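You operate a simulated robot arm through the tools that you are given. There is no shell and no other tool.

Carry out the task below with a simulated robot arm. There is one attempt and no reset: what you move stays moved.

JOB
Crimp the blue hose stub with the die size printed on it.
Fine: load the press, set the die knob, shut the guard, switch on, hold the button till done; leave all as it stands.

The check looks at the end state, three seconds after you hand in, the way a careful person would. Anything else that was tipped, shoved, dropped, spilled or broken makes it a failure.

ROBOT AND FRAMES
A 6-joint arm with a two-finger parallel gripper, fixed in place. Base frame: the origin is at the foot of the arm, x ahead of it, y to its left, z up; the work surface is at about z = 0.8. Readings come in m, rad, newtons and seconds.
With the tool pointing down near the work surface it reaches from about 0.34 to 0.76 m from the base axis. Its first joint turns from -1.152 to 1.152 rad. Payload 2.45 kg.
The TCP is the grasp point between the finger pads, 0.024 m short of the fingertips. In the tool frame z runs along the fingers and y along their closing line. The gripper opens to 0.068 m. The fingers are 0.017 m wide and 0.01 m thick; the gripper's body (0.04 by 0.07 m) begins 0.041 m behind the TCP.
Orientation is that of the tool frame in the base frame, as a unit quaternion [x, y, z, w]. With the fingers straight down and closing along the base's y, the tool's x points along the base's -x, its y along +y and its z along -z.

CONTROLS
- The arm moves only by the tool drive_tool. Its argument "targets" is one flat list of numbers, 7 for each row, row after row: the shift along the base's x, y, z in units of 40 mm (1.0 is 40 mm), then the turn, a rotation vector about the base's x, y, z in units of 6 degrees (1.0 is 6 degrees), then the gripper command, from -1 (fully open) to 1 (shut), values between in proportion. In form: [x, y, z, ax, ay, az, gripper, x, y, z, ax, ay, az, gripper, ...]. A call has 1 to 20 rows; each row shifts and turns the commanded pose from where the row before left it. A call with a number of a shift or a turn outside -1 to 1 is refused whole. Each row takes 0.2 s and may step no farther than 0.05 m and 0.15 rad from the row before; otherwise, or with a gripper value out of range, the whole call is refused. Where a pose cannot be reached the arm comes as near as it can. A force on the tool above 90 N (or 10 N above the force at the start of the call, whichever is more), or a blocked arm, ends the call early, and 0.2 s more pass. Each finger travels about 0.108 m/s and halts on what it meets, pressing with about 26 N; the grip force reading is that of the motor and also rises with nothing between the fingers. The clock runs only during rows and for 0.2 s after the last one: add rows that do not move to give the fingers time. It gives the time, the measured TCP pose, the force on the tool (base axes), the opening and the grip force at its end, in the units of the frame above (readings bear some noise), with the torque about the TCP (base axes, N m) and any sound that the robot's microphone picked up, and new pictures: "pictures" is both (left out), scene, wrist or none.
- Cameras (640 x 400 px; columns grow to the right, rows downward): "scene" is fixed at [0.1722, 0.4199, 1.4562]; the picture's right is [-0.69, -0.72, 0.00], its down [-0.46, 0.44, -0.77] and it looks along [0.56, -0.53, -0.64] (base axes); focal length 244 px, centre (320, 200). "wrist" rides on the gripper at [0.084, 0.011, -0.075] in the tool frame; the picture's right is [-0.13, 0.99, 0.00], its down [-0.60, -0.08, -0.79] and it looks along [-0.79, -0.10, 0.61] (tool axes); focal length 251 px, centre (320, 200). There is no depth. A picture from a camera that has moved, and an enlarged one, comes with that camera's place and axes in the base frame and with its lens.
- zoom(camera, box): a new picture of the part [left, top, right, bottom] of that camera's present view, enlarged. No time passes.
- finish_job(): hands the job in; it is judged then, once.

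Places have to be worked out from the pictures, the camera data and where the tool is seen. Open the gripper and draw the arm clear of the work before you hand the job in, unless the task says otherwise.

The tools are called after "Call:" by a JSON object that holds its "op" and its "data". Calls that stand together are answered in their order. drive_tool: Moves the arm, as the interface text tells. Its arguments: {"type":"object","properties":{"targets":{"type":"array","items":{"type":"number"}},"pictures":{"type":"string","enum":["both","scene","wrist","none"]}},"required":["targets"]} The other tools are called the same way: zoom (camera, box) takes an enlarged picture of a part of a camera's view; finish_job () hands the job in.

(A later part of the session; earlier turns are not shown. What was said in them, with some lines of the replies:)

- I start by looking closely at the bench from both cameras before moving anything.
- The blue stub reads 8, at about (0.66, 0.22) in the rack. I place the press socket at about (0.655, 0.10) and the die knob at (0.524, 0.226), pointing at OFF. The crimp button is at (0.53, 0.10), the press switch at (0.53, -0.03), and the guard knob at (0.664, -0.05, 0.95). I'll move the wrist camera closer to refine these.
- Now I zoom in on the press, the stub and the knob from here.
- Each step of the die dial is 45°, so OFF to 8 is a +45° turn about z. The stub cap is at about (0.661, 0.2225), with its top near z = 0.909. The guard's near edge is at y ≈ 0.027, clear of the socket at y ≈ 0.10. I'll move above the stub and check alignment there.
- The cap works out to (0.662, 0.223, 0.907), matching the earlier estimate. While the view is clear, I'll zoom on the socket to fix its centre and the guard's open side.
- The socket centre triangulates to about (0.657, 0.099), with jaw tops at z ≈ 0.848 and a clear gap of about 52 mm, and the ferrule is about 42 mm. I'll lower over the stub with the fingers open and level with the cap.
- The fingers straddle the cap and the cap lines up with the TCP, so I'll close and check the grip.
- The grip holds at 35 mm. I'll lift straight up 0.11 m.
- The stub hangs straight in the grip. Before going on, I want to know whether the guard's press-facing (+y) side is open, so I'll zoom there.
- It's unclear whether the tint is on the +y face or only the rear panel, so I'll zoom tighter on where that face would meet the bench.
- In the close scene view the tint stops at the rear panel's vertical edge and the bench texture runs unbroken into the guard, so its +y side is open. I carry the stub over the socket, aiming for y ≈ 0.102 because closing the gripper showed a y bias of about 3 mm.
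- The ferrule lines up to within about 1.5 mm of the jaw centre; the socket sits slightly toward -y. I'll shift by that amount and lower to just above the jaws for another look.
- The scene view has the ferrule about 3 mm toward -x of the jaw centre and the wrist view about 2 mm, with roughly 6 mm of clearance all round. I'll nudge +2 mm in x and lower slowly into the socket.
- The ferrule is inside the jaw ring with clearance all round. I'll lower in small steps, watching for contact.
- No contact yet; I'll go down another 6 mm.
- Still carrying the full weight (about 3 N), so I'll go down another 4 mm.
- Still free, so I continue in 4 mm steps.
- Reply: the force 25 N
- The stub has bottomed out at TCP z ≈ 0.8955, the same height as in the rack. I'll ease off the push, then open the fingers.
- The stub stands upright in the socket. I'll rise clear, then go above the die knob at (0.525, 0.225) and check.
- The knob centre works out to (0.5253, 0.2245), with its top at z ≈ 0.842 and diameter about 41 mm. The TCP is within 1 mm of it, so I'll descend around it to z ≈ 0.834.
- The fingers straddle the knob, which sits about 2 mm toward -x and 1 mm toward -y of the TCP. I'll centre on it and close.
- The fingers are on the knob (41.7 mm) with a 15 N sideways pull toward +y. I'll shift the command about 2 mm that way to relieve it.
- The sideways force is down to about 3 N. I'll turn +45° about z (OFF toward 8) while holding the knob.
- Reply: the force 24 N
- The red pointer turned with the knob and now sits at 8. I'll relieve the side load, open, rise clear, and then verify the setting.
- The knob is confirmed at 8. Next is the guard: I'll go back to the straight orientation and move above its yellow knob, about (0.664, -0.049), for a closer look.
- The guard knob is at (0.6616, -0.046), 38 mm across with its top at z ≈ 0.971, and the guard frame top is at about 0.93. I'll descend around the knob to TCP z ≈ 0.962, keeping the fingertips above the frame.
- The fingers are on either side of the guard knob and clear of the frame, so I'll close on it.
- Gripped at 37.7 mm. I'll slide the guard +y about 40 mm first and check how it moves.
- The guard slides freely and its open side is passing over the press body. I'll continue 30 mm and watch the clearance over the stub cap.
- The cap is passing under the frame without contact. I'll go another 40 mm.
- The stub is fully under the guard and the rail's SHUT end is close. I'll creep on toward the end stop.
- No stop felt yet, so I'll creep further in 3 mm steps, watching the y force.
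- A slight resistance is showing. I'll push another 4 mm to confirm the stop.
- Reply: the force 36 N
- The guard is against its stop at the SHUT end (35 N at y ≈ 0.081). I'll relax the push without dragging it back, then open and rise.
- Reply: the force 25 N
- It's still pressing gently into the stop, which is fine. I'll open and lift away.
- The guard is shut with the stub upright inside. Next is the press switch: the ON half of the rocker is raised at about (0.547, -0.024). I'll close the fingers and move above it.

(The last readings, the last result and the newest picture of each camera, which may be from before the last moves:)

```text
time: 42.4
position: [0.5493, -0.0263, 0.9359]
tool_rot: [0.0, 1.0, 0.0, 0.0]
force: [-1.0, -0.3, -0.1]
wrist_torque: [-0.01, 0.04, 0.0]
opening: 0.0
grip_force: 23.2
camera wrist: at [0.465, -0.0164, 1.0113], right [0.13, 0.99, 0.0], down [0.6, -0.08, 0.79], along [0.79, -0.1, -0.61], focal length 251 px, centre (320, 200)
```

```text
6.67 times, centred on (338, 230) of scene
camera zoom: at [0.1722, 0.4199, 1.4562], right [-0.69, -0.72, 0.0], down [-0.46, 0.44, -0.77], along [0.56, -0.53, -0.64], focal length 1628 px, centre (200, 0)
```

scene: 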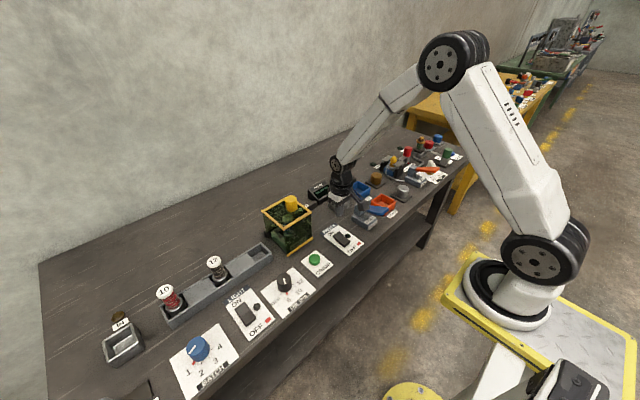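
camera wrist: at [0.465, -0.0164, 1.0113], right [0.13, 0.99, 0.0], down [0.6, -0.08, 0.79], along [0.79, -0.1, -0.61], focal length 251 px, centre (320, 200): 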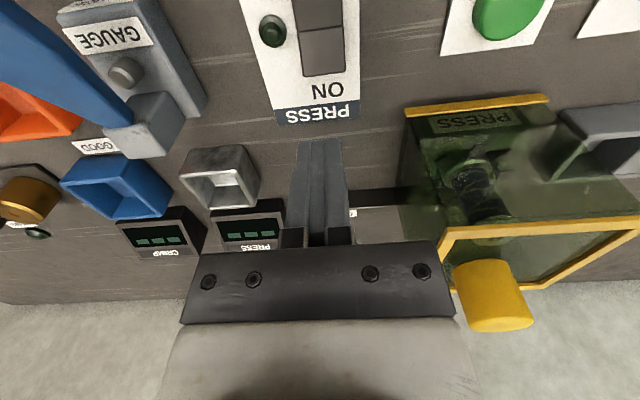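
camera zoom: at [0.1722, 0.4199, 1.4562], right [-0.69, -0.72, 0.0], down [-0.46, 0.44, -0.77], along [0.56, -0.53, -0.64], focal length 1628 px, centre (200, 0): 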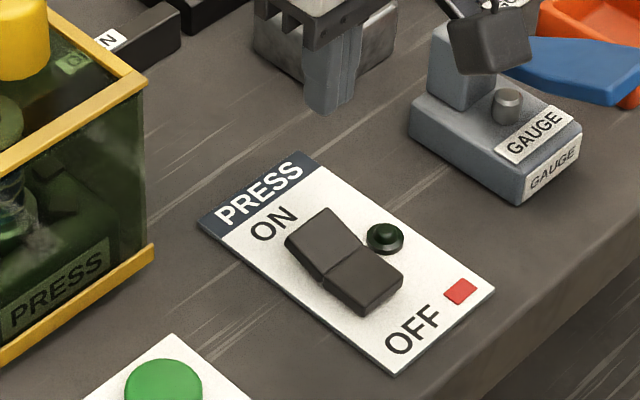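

The rocker's ON half is centred near (0.545, -0.0255), right under the closed fingertips. I'll descend to just above it, then press gently.

Call:
{"op": "drive_tool", "data": {"targets": [-0.05, 0.01, -0.7, 0, 0, 0, 1, 0, 0, -0.7, 0, 0, 0, 1, 0, 0, -0.5, 0, 0, 0, 1, 0, 0, -0.2, 0, 0, 0, 1, 0, 0, 0, 0, 0, 0, 1]}}

Call:
{"op": "zoom", "data": {"camera": "scene", "box": [290, 210, 386, 270]}}

Call:
{"op": "zoom", "data": {"camera": "wrist", "box": [200, 60, 440, 210]}}

```text
time: 43.6
position: [0.5465, -0.0255, 0.8542]
tool_rot: [0.0, 1.0, 0.0, 0.001]
force: [1.5, 0.1, -0.9]
wrist_torque: [-0.02, 0.0, 0.03]
opening: 0.0
grip_force: 24.0
camera wrist: at [0.4625, -0.0155, 0.9283], right [0.13, 0.99, 0.0], down [0.6, -0.08, 0.79], along [0.79, -0.1, -0.61], focal length 251 px, centre (320, 200)
```

scene: 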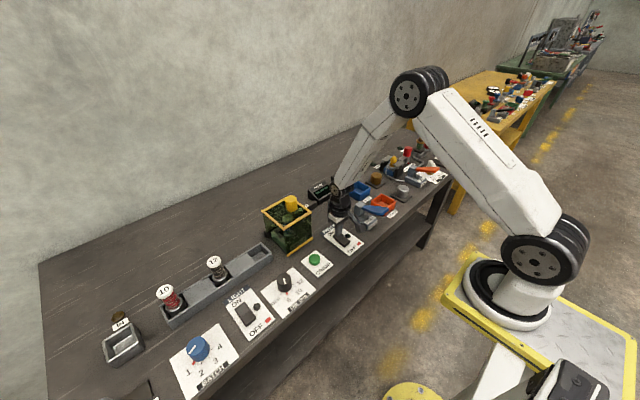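
wrist: 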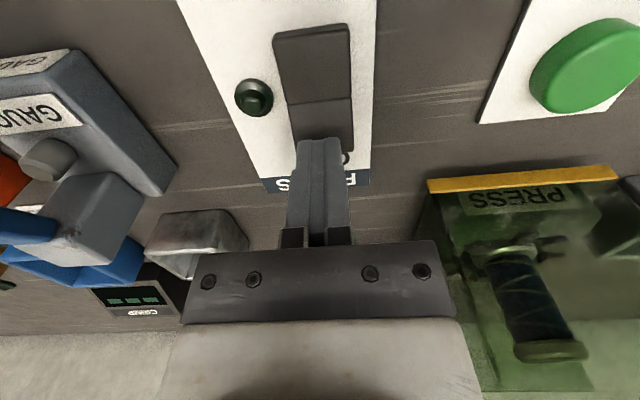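

```text
6.67 times, centred on (338, 240) of scene
camera zoom: at [0.1722, 0.4199, 1.4562], right [-0.69, -0.72, 0.0], down [-0.46, 0.44, -0.77], along [0.56, -0.53, -0.64], focal length 1628 px, centre (200, -67)
```

zoom: 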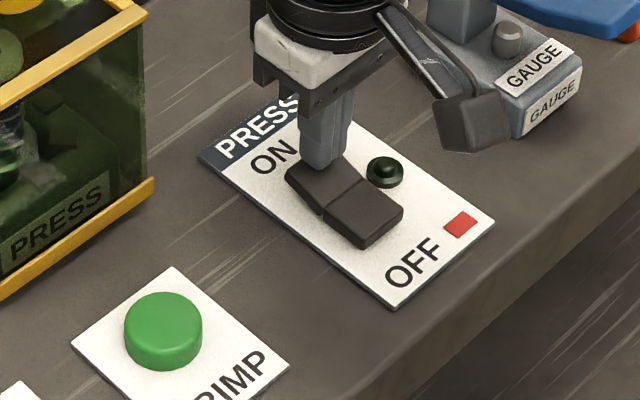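

```text
2.67 times, centred on (320, 135) of wrist
camera zoom: at [0.4625, -0.0155, 0.9283], right [0.13, 0.99, 0.0], down [0.6, -0.08, 0.79], along [0.79, -0.1, -0.61], focal length 670 px, centre (320, 373)
```

zoom: 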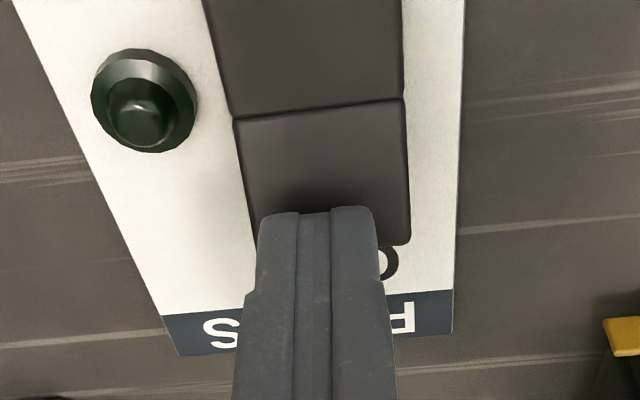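

The fingertips are centred over the ON half, about 10 mm above it. I'll press down in small steps.

Call:
{"op": "drive_tool", "data": {"targets": [0, 0, -0.1, 0, 0, 0, 1, 0, 0, -0.1, 0, 0, 0, 1, 0, 0, -0.1, 0, 0, 0, 1, 0, 0, -0.1, 0, 0, 0, 1, 0, 0, 0, 0, 0, 0, 1], "pictures": "scene"}}

Call:
{"op": "zoom", "data": {"camera": "scene", "box": [290, 210, 386, 270]}}

```text
time: 44.8
position: [0.5474, -0.0241, 0.8414]
tool_rot: [0.0, 1.0, 0.0, 0.001]
force: [-26.0, -5.6, 75.2]
wrist_torque: [-0.1, 1.22, 0.06]
opening: 0.0
grip_force: 23.6
```

scene: 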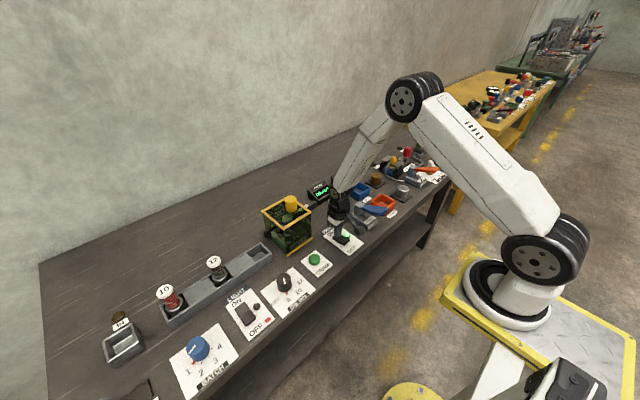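

```text
6.67 times, centred on (338, 240) of scene
camera zoom: at [0.1702, 0.4199, 1.4564], right [-0.69, -0.72, 0.0], down [-0.46, 0.44, -0.77], along [0.56, -0.53, -0.64], focal length 1628 px, centre (200, -67)
```

zoom: 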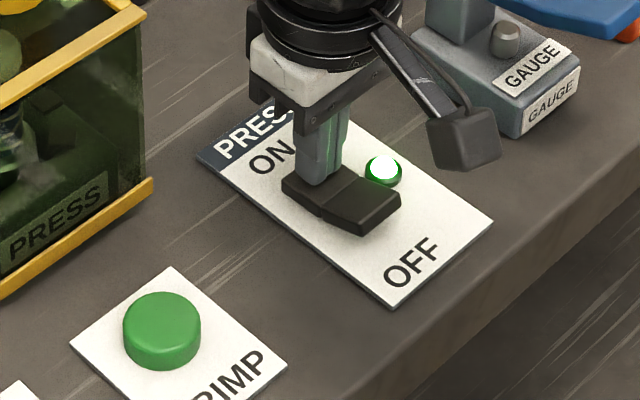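

The switch flipped: the lamp is lit and the PRESS display came on. I'll lift off and move above the green CRIMP button at about (0.533, 0.102).

Call:
{"op": "drive_tool", "data": {"targets": [0, 0, 0.5, 0, 0, 0, 1, 0, 0, 0.9, 0, 0, 0, 1, 0, 0, 0.9, 0, 0, 0, 1, -0.09, 0.79, 0.2, 0, 0, 0, 1, -0.09, 0.79, 0, 0, 0, 0, 1, -0.09, 0.79, 0, 0, 0, 0, 1, -0.09, 0.79, 0, 0, 0, 0, 1, 0, 0, 0, 0, 0, 0, 1]}}

Call:
{"op": "zoom", "data": {"camera": "wrist", "box": [200, 0, 440, 150]}}

Call:
{"op": "zoom", "data": {"camera": "scene", "box": [250, 160, 378, 280]}}

```text
time: 46.6
position: [0.5315, 0.1038, 0.9365]
tool_rot: [0.0, 1.0, 0.0, 0.0]
force: [-0.6, -0.2, 0.2]
wrist_torque: [-0.02, -0.01, 0.0]
opening: 0.0
grip_force: 24.2
camera wrist: at [0.4489, 0.1135, 1.0118], right [0.13, 0.99, 0.0], down [0.6, -0.08, 0.79], along [0.79, -0.1, -0.61], focal length 251 px, centre (320, 200)
```

scene: 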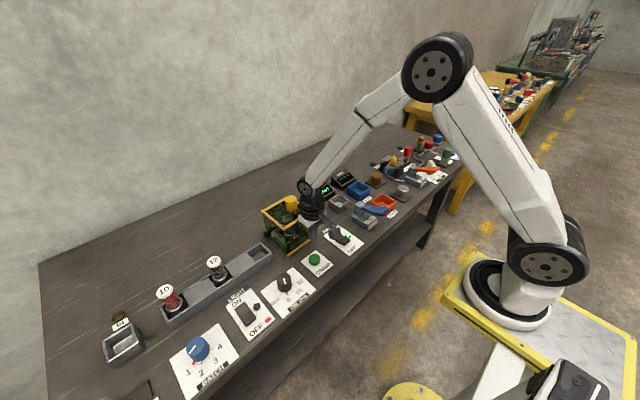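
wrist: 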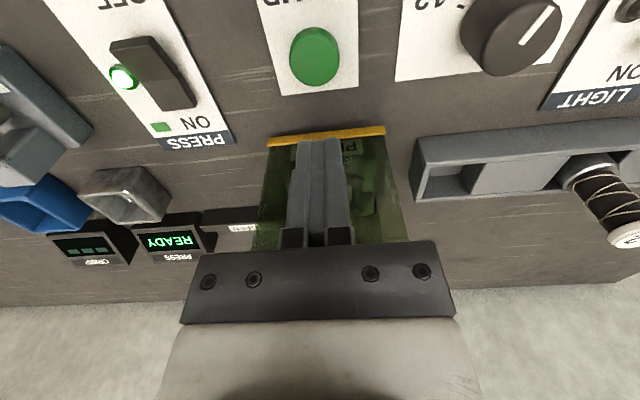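

```text
2.67 times, centred on (320, 75) of wrist
camera zoom: at [0.4489, 0.1135, 1.0118], right [0.13, 0.99, 0.0], down [0.6, -0.08, 0.79], along [0.79, -0.1, -0.61], focal length 670 px, centre (320, 533)
```

zoom: 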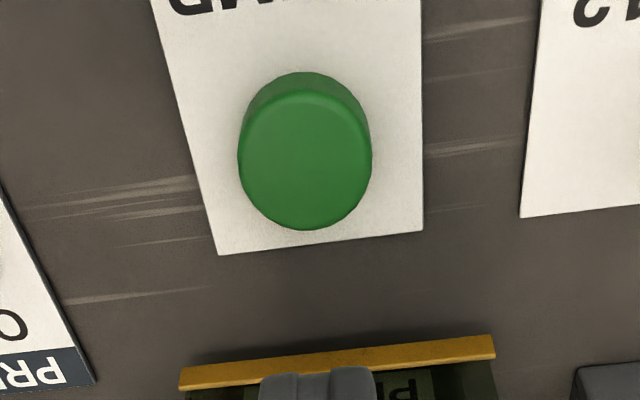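

```text
3.33 times, centred on (314, 220) of scene
camera zoom: at [0.1722, 0.4199, 1.4562], right [-0.69, -0.72, 0.0], down [-0.46, 0.44, -0.77], along [0.56, -0.53, -0.64], focal length 814 px, centre (340, 133)
```

zoom: 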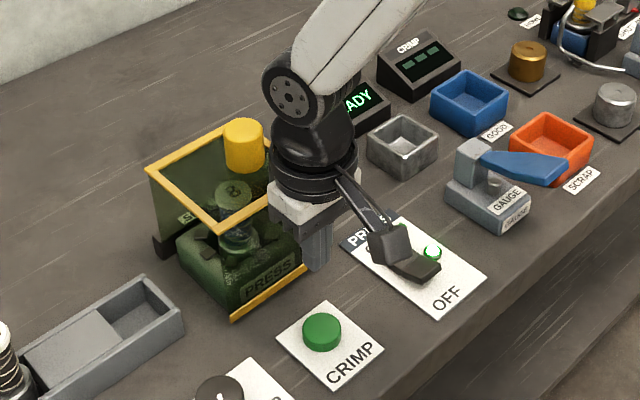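

The PRESS display reads READY. The CRIMP button is centred near (0.530, 0.1005), so I'll adjust and descend to about 12 mm above it.

Call:
{"op": "drive_tool", "data": {"targets": [-0.04, -0.08, -0.7, 0, 0, 0, 1, 0, 0, -0.7, 0, 0, 0, 1, 0, 0, -0.5, 0, 0, 0, 1, 0, 0, -0.1, 0, 0, 0, 1, 0, 0, 0, 0, 0, 0, 1]}}

Call:
{"op": "zoom", "data": {"camera": "scene", "box": [274, 220, 370, 280]}}

Call:
{"op": "zoom", "data": {"camera": "wrist", "box": [200, 60, 440, 210]}}

```text
time: 47.8
position: [0.5301, 0.1004, 0.8574]
tool_rot: [0.0, 1.0, 0.0, 0.0]
force: [-0.4, -1.1, 0.2]
wrist_torque: [-0.03, 0.01, 0.03]
opening: 0.0
grip_force: 23.7
camera wrist: at [0.446, 0.1094, 0.9314], right [0.13, 0.99, 0.0], down [0.6, -0.08, 0.79], along [0.79, -0.1, -0.61], focal length 251 px, centre (320, 200)
```

scene: 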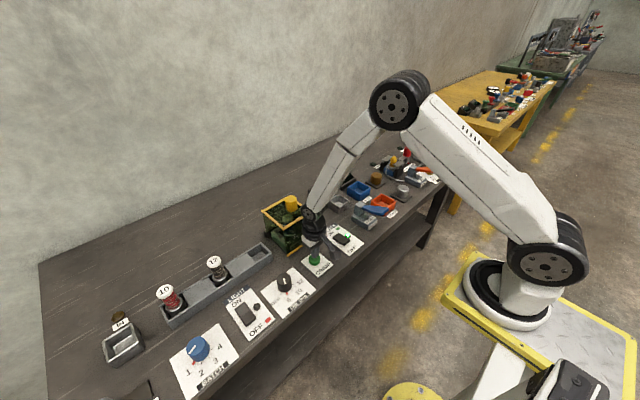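
wrist: 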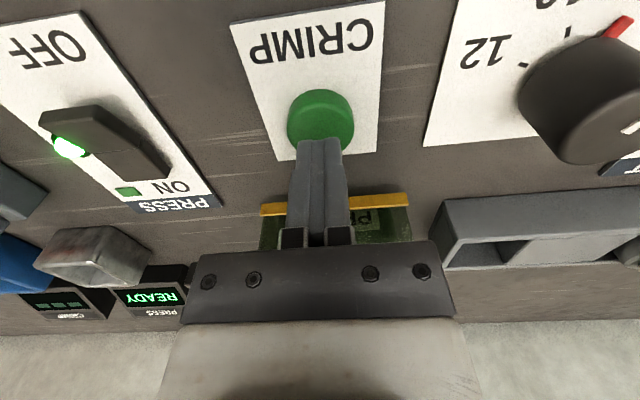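

```text
6.67 times, centred on (322, 250) of scene
camera zoom: at [0.1722, 0.4199, 1.4562], right [-0.69, -0.72, 0.0], down [-0.46, 0.44, -0.77], along [0.56, -0.53, -0.64], focal length 1628 px, centre (307, -133)
```

zoom: 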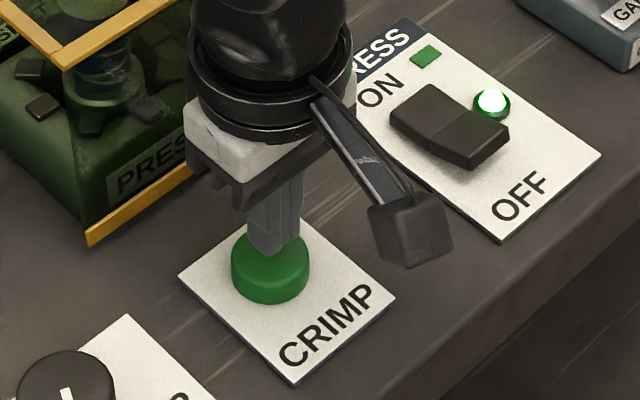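

```text
2.67 times, centred on (320, 135) of wrist
camera zoom: at [0.446, 0.1094, 0.9314], right [0.13, 0.99, 0.0], down [0.6, -0.08, 0.79], along [0.79, -0.1, -0.61], focal length 670 px, centre (320, 373)
```

zoom: 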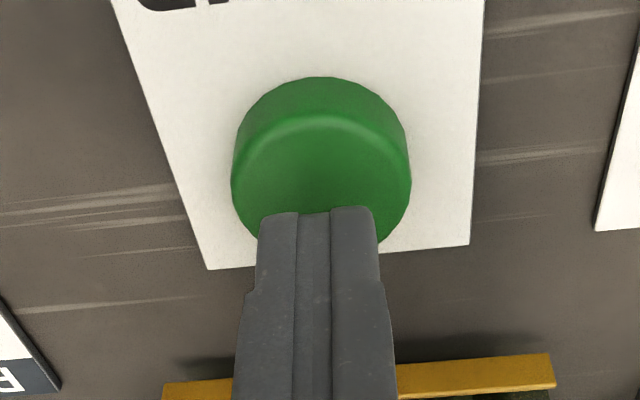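

The fingertips are centred over the button, so I'll go down in small steps until I feel it.

Call:
{"op": "drive_tool", "data": {"targets": [0, 0, -0.1, 0, 0, 0, 1, 0, 0, -0.1, 0, 0, 0, 1, 0, 0, 0, 0, 0, 0, 1], "pictures": "none"}}

```text
time: 48.6
position: [0.5314, 0.099, 0.8468]
tool_rot: [0.0, 1.0, 0.0, 0.0]
force: [-0.5, 0.2, 0.3]
wrist_torque: [-0.03, 0.0, -0.05]
opening: 0.0
grip_force: 23.9
```

No contact yet; 3 mm more.

Call:
{"op": "drive_tool", "data": {"targets": [0, 0, -0.075, 0, 0, 0, 1, 0, 0, 0, 0, 0, 0, 1], "pictures": "none"}}

```text
time: 49.2
position: [0.5312, 0.099, 0.846]
tool_rot: [0.0, 1.0, 0.0, -0.001]
force: [0.7, 1.0, 0.5]
wrist_torque: [-0.01, 0.01, 0.01]
opening: 0.0001
grip_force: 23.5
```

Still free; another 3 mm.

Call:
{"op": "drive_tool", "data": {"targets": [0, 0, -0.075, 0, 0, 0, 1, 0, 0, 0, 0, 0, 0, 1], "pictures": "none"}}

```text
time: 49.8
position: [0.5312, 0.0994, 0.8421]
tool_rot: [0.0, 1.0, 0.0, 0.0]
force: [0.5, -0.1, -0.2]
wrist_torque: [-0.01, 0.01, -0.02]
opening: 0.0
grip_force: 24.0
```

Still nothing; another 3 mm.

Call:
{"op": "drive_tool", "data": {"targets": [0, 0, -0.075, 0, 0, 0, 1, 0, 0, 0, 0, 0, 0, 1]}}

Call:
{"op": "zoom", "data": {"camera": "scene", "box": [274, 220, 370, 280]}}

```text
time: 50.4
position: [0.5314, 0.1003, 0.839]
tool_rot: [0.001, 1.0, 0.0, 0.0]
force: [0.4, 0.3, 2.2]
wrist_torque: [0.0, -0.01, 0.06]
opening: 0.0
grip_force: 23.7
camera wrist: at [0.4473, 0.1095, 0.9143], right [0.13, 0.99, 0.0], down [0.6, -0.08, 0.79], along [0.79, -0.1, -0.61], focal length 251 px, centre (320, 200)
```

scene: 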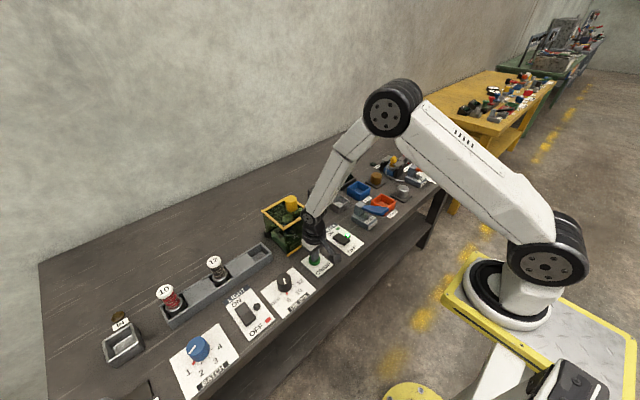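
wrist: 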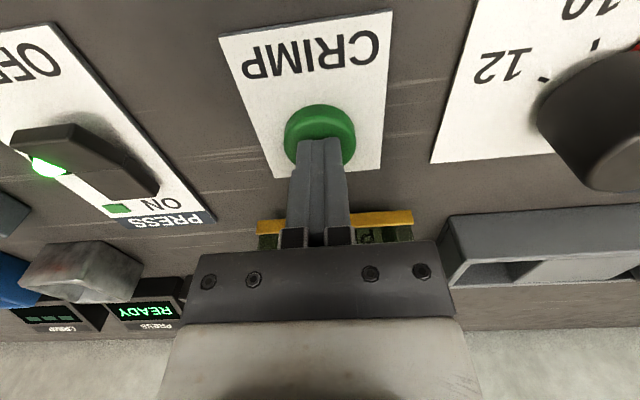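

```text
6.67 times, centred on (322, 250) of scene
camera zoom: at [0.1722, 0.4199, 1.4562], right [-0.69, -0.72, 0.0], down [-0.46, 0.44, -0.77], along [0.56, -0.53, -0.64], focal length 1628 px, centre (307, -133)
```

zoom: 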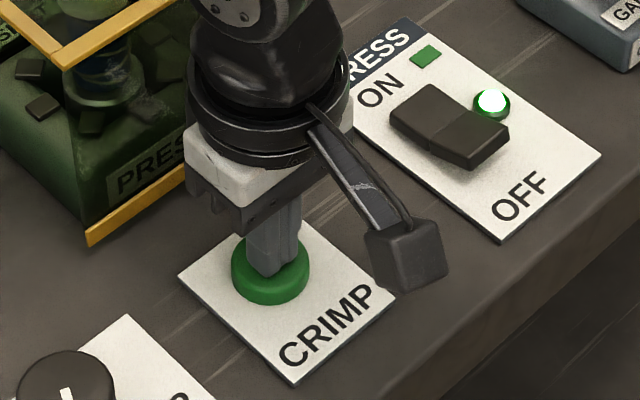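

First contact at 2 N with the button top. I'll press about 4 mm and hold, then check the display.

Call:
{"op": "drive_tool", "data": {"targets": [0, 0, -0.05, 0, 0, 0, 1, 0, 0, -0.05, 0, 0, 0, 1, 0, 0, 0, 0, 0, 0, 1]}}

Call:
{"op": "zoom", "data": {"camera": "wrist", "box": [0, 250, 200, 375]}}

```text
time: 51.2
position: [0.5309, 0.0997, 0.836]
tool_rot: [0.0, 1.0, 0.0, 0.001]
force: [1.2, 1.1, 4.2]
wrist_torque: [0.03, -0.01, 0.0]
opening: 0.0
grip_force: 23.4
heard: click
camera wrist: at [0.4467, 0.1091, 0.9107], right [0.13, 0.99, 0.0], down [0.6, -0.08, 0.79], along [0.79, -0.1, -0.61], focal length 251 px, centre (320, 200)
```

scene: 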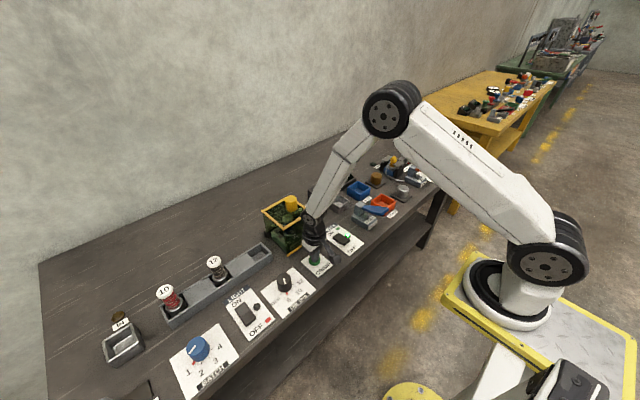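
wrist: 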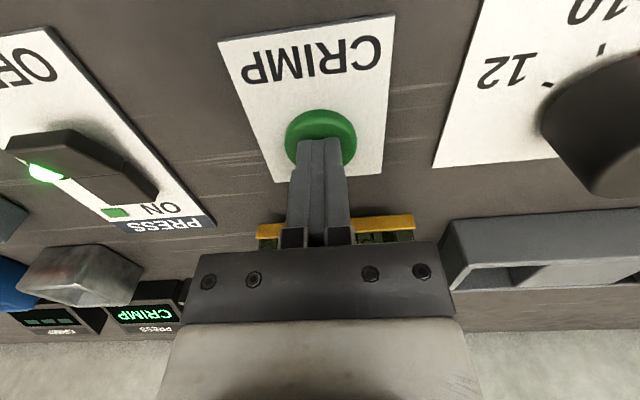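

```text
3.20 times, centred on (100, 312) of wrist
camera zoom: at [0.4467, 0.1091, 0.9107], right [0.13, 0.99, 0.0], down [0.6, -0.08, 0.79], along [0.79, -0.1, -0.61], focal length 805 px, centre (1024, -160)
```

zoom: 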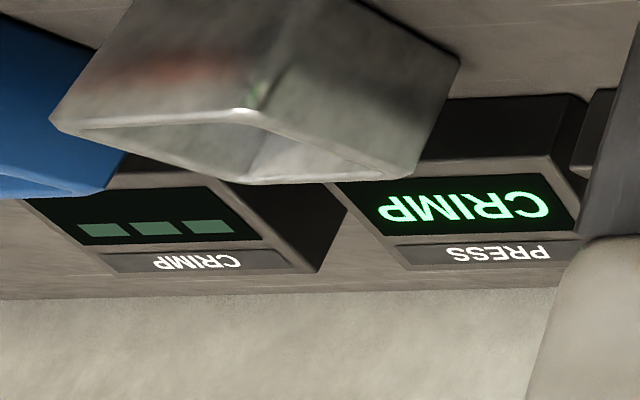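

A click was heard and the PRESS display shows CRIMP, so the cycle is running. I'll press 1 mm more for margin and hold.

Call:
{"op": "drive_tool", "data": {"targets": [0, 0, -0.03, 0, 0, 0, 1, 0, 0, 0, 0, 0, 0, 1, 0, 0, 0, 0, 0, 0, 1, 0, 0, 0, 0, 0, 0, 1, 0, 0, 0, 0, 0, 0, 1], "pictures": "wrist"}}

Call:
{"op": "zoom", "data": {"camera": "wrist", "box": [0, 250, 200, 375]}}

```text
time: 52.4
position: [0.531, 0.0996, 0.8334]
tool_rot: [0.0, 1.0, 0.001, 0.001]
force: [-1.1, 0.7, 5.1]
wrist_torque: [0.04, 0.08, 0.01]
opening: 0.0
grip_force: 23.4
camera wrist: at [0.4468, 0.109, 0.9094], right [0.13, 0.99, 0.0], down [0.6, -0.08, 0.79], along [0.79, -0.1, -0.61], focal length 251 px, centre (320, 200)
```

wrist: 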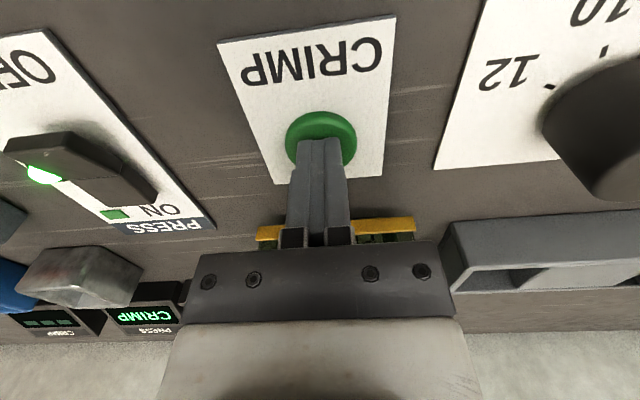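

```text
3.20 times, centred on (100, 312) of wrist
camera zoom: at [0.4468, 0.109, 0.9094], right [0.13, 0.99, 0.0], down [0.6, -0.08, 0.79], along [0.79, -0.1, -0.61], focal length 805 px, centre (1024, -160)
```

zoom: 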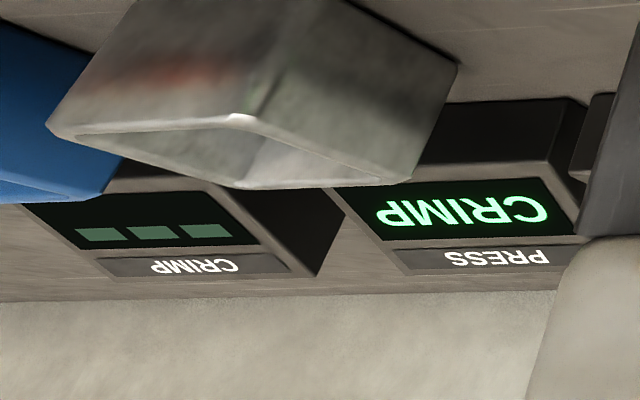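

It's still crimping, so I keep holding and check the display again.

Call:
{"op": "drive_tool", "data": {"targets": [0, 0, 0, 0, 0, 0, 1, 0, 0, 0, 0, 0, 0, 1, 0, 0, 0, 0, 0, 0, 1, 0, 0, 0, 0, 0, 0, 1, 0, 0, 0, 0, 0, 0, 1], "pictures": "wrist"}}

Call:
{"op": "zoom", "data": {"camera": "wrist", "box": [0, 250, 200, 375]}}

```text
time: 53.6
position: [0.5311, 0.0999, 0.8343]
tool_rot: [0.0, 1.0, 0.001, 0.0]
force: [-2.7, 0.0, 4.9]
wrist_torque: [0.01, 0.04, 0.0]
opening: 0.0002
grip_force: 23.6
camera wrist: at [0.4468, 0.109, 0.9094], right [0.13, 0.99, 0.0], down [0.6, -0.08, 0.79], along [0.79, -0.1, -0.61], focal length 251 px, centre (320, 200)
```

wrist: 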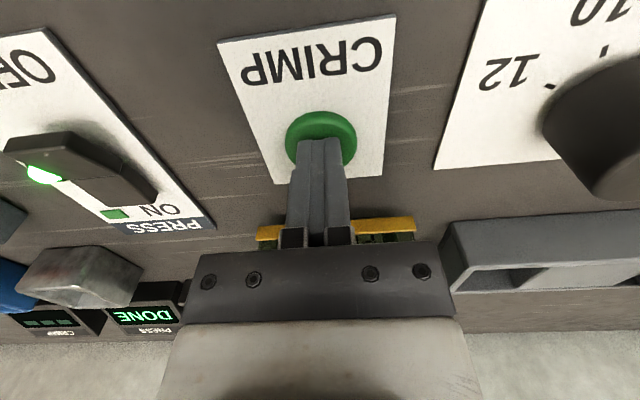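

```text
3.20 times, centred on (100, 312) of wrist
camera zoom: at [0.4468, 0.109, 0.9094], right [0.13, 0.99, 0.0], down [0.6, -0.08, 0.79], along [0.79, -0.1, -0.61], focal length 805 px, centre (1024, -160)
```

zoom: 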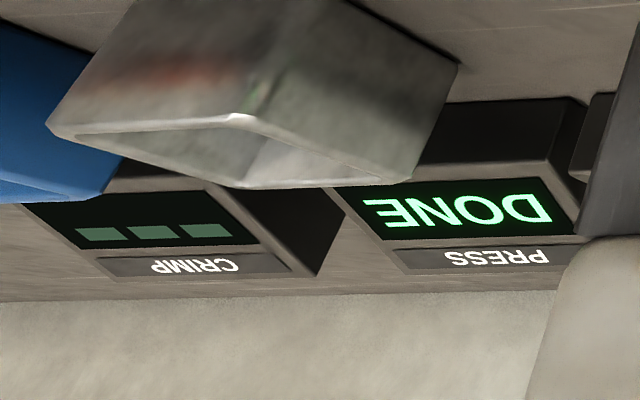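

The display reads DONE. I'll release the button straight up, draw the arm clear and open the gripper, leaving everything as it stands.

Call:
{"op": "drive_tool", "data": {"targets": [0, 0, 0.3, 0, 0, 0, 1, 0, 0, 0.7, 0, 0, 0, 1, 0, 0, 0.9, 0, 0, 0, 1, 0, 0, 0.9, 0, 0, 0, 1, 0, 0, 0.9, 0, 0, 0, 1, -0.5, 0, 0.8, 0, 0, 0, 0, -0.5, 0, 0.8, 0, 0, 0, -1, -0.5, 0, 0.8, 0, 0, 0, -1, -0.5, 0, 0.8, 0, 0, 0, -1, 0, 0, 0, 0, 0, 0, -1, 0, 0, 0, 0, 0, 0, -1]}}

Call:
{"op": "zoom", "data": {"camera": "scene", "box": [230, 160, 390, 310]}}

Call:
{"op": "zoom", "data": {"camera": "wrist", "box": [160, 0, 480, 200]}}

```text
time: 56.0
position: [0.451, 0.0978, 1.1104]
tool_rot: [0.0, 1.0, 0.0, 0.0]
force: [-0.3, 0.3, 0.0]
wrist_torque: [0.03, 0.02, 0.0]
opening: 0.068
grip_force: 0.1
camera wrist: at [0.3672, 0.1078, 1.1851], right [0.13, 0.99, 0.0], down [0.6, -0.08, 0.79], along [0.79, -0.1, -0.61], focal length 251 px, centre (320, 200)
```

scene: 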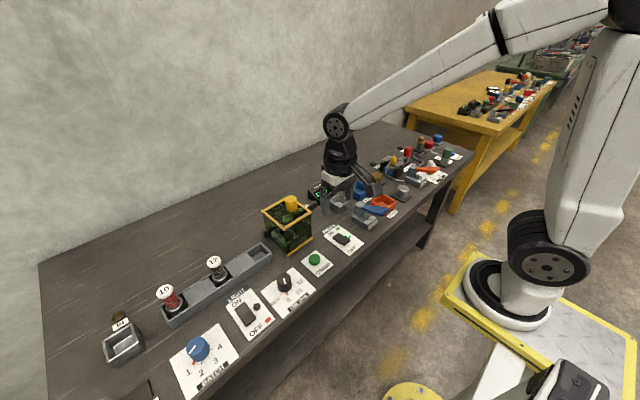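
wrist: 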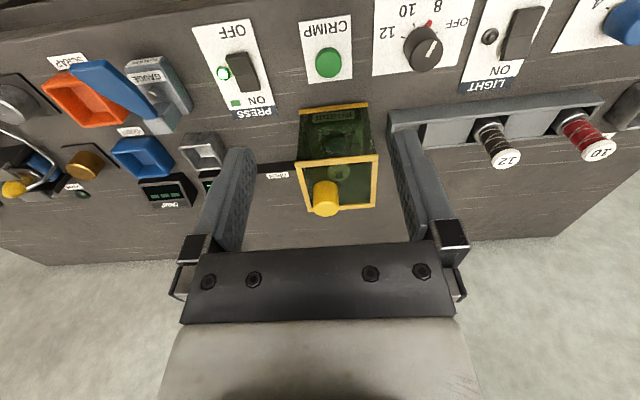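

```text
2.67 times, centred on (310, 235) of scene
camera zoom: at [0.1722, 0.4199, 1.4562], right [-0.69, -0.72, 0.0], down [-0.46, 0.44, -0.77], along [0.56, -0.53, -0.64], focal length 651 px, centre (347, 107)
```

zoom: 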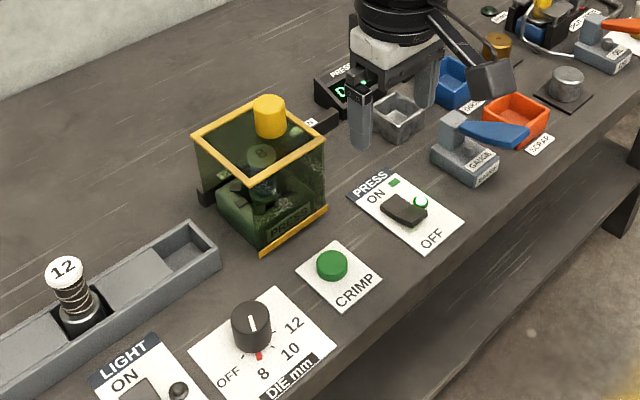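

```text
2.00 times, centred on (320, 100) of wrist
camera zoom: at [0.3672, 0.1078, 1.1851], right [0.13, 0.99, 0.0], down [0.6, -0.08, 0.79], along [0.79, -0.1, -0.61], focal length 503 px, centre (320, 400)
```

zoom: 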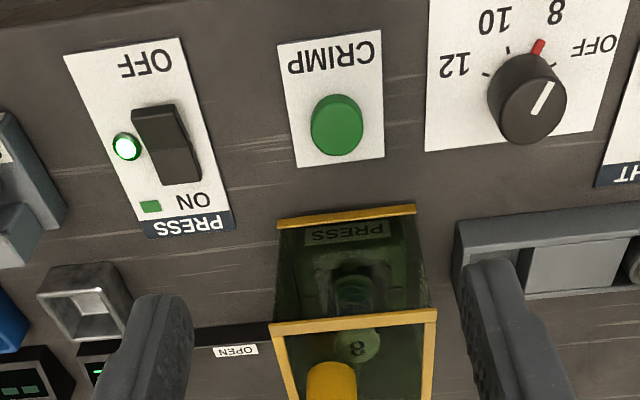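

Everything is in its final state: stub in the press, die knob at 8, guard shut, switch on, button released after DONE, gripper open and the arm clear. I'm handing in.

Call:
{"op": "finish_job", "data": {}}

```text
The job is handed in.
```

The blue hose stub, which is printed "8", has been crimped with the die set to 8, and the job is handed in. The press display read DONE before I let go of the button.

- **Press:** the stub stands upright in the socket, where I loaded it.
- **Die knob:** turned from OFF to 8; the red pointer sits at the 8.
- **Guard:** slid along its rail against the stop at the SHUT end, covering the stub.
- **Switch:** the press is on with its lamp lit.
- **Button:** held until the display went from CRIMP to DONE, about two and a half seconds, then released.

In the last pictures nothing else on the bench looked moved or tipped. The gripper is open and the arm is clear of the work.
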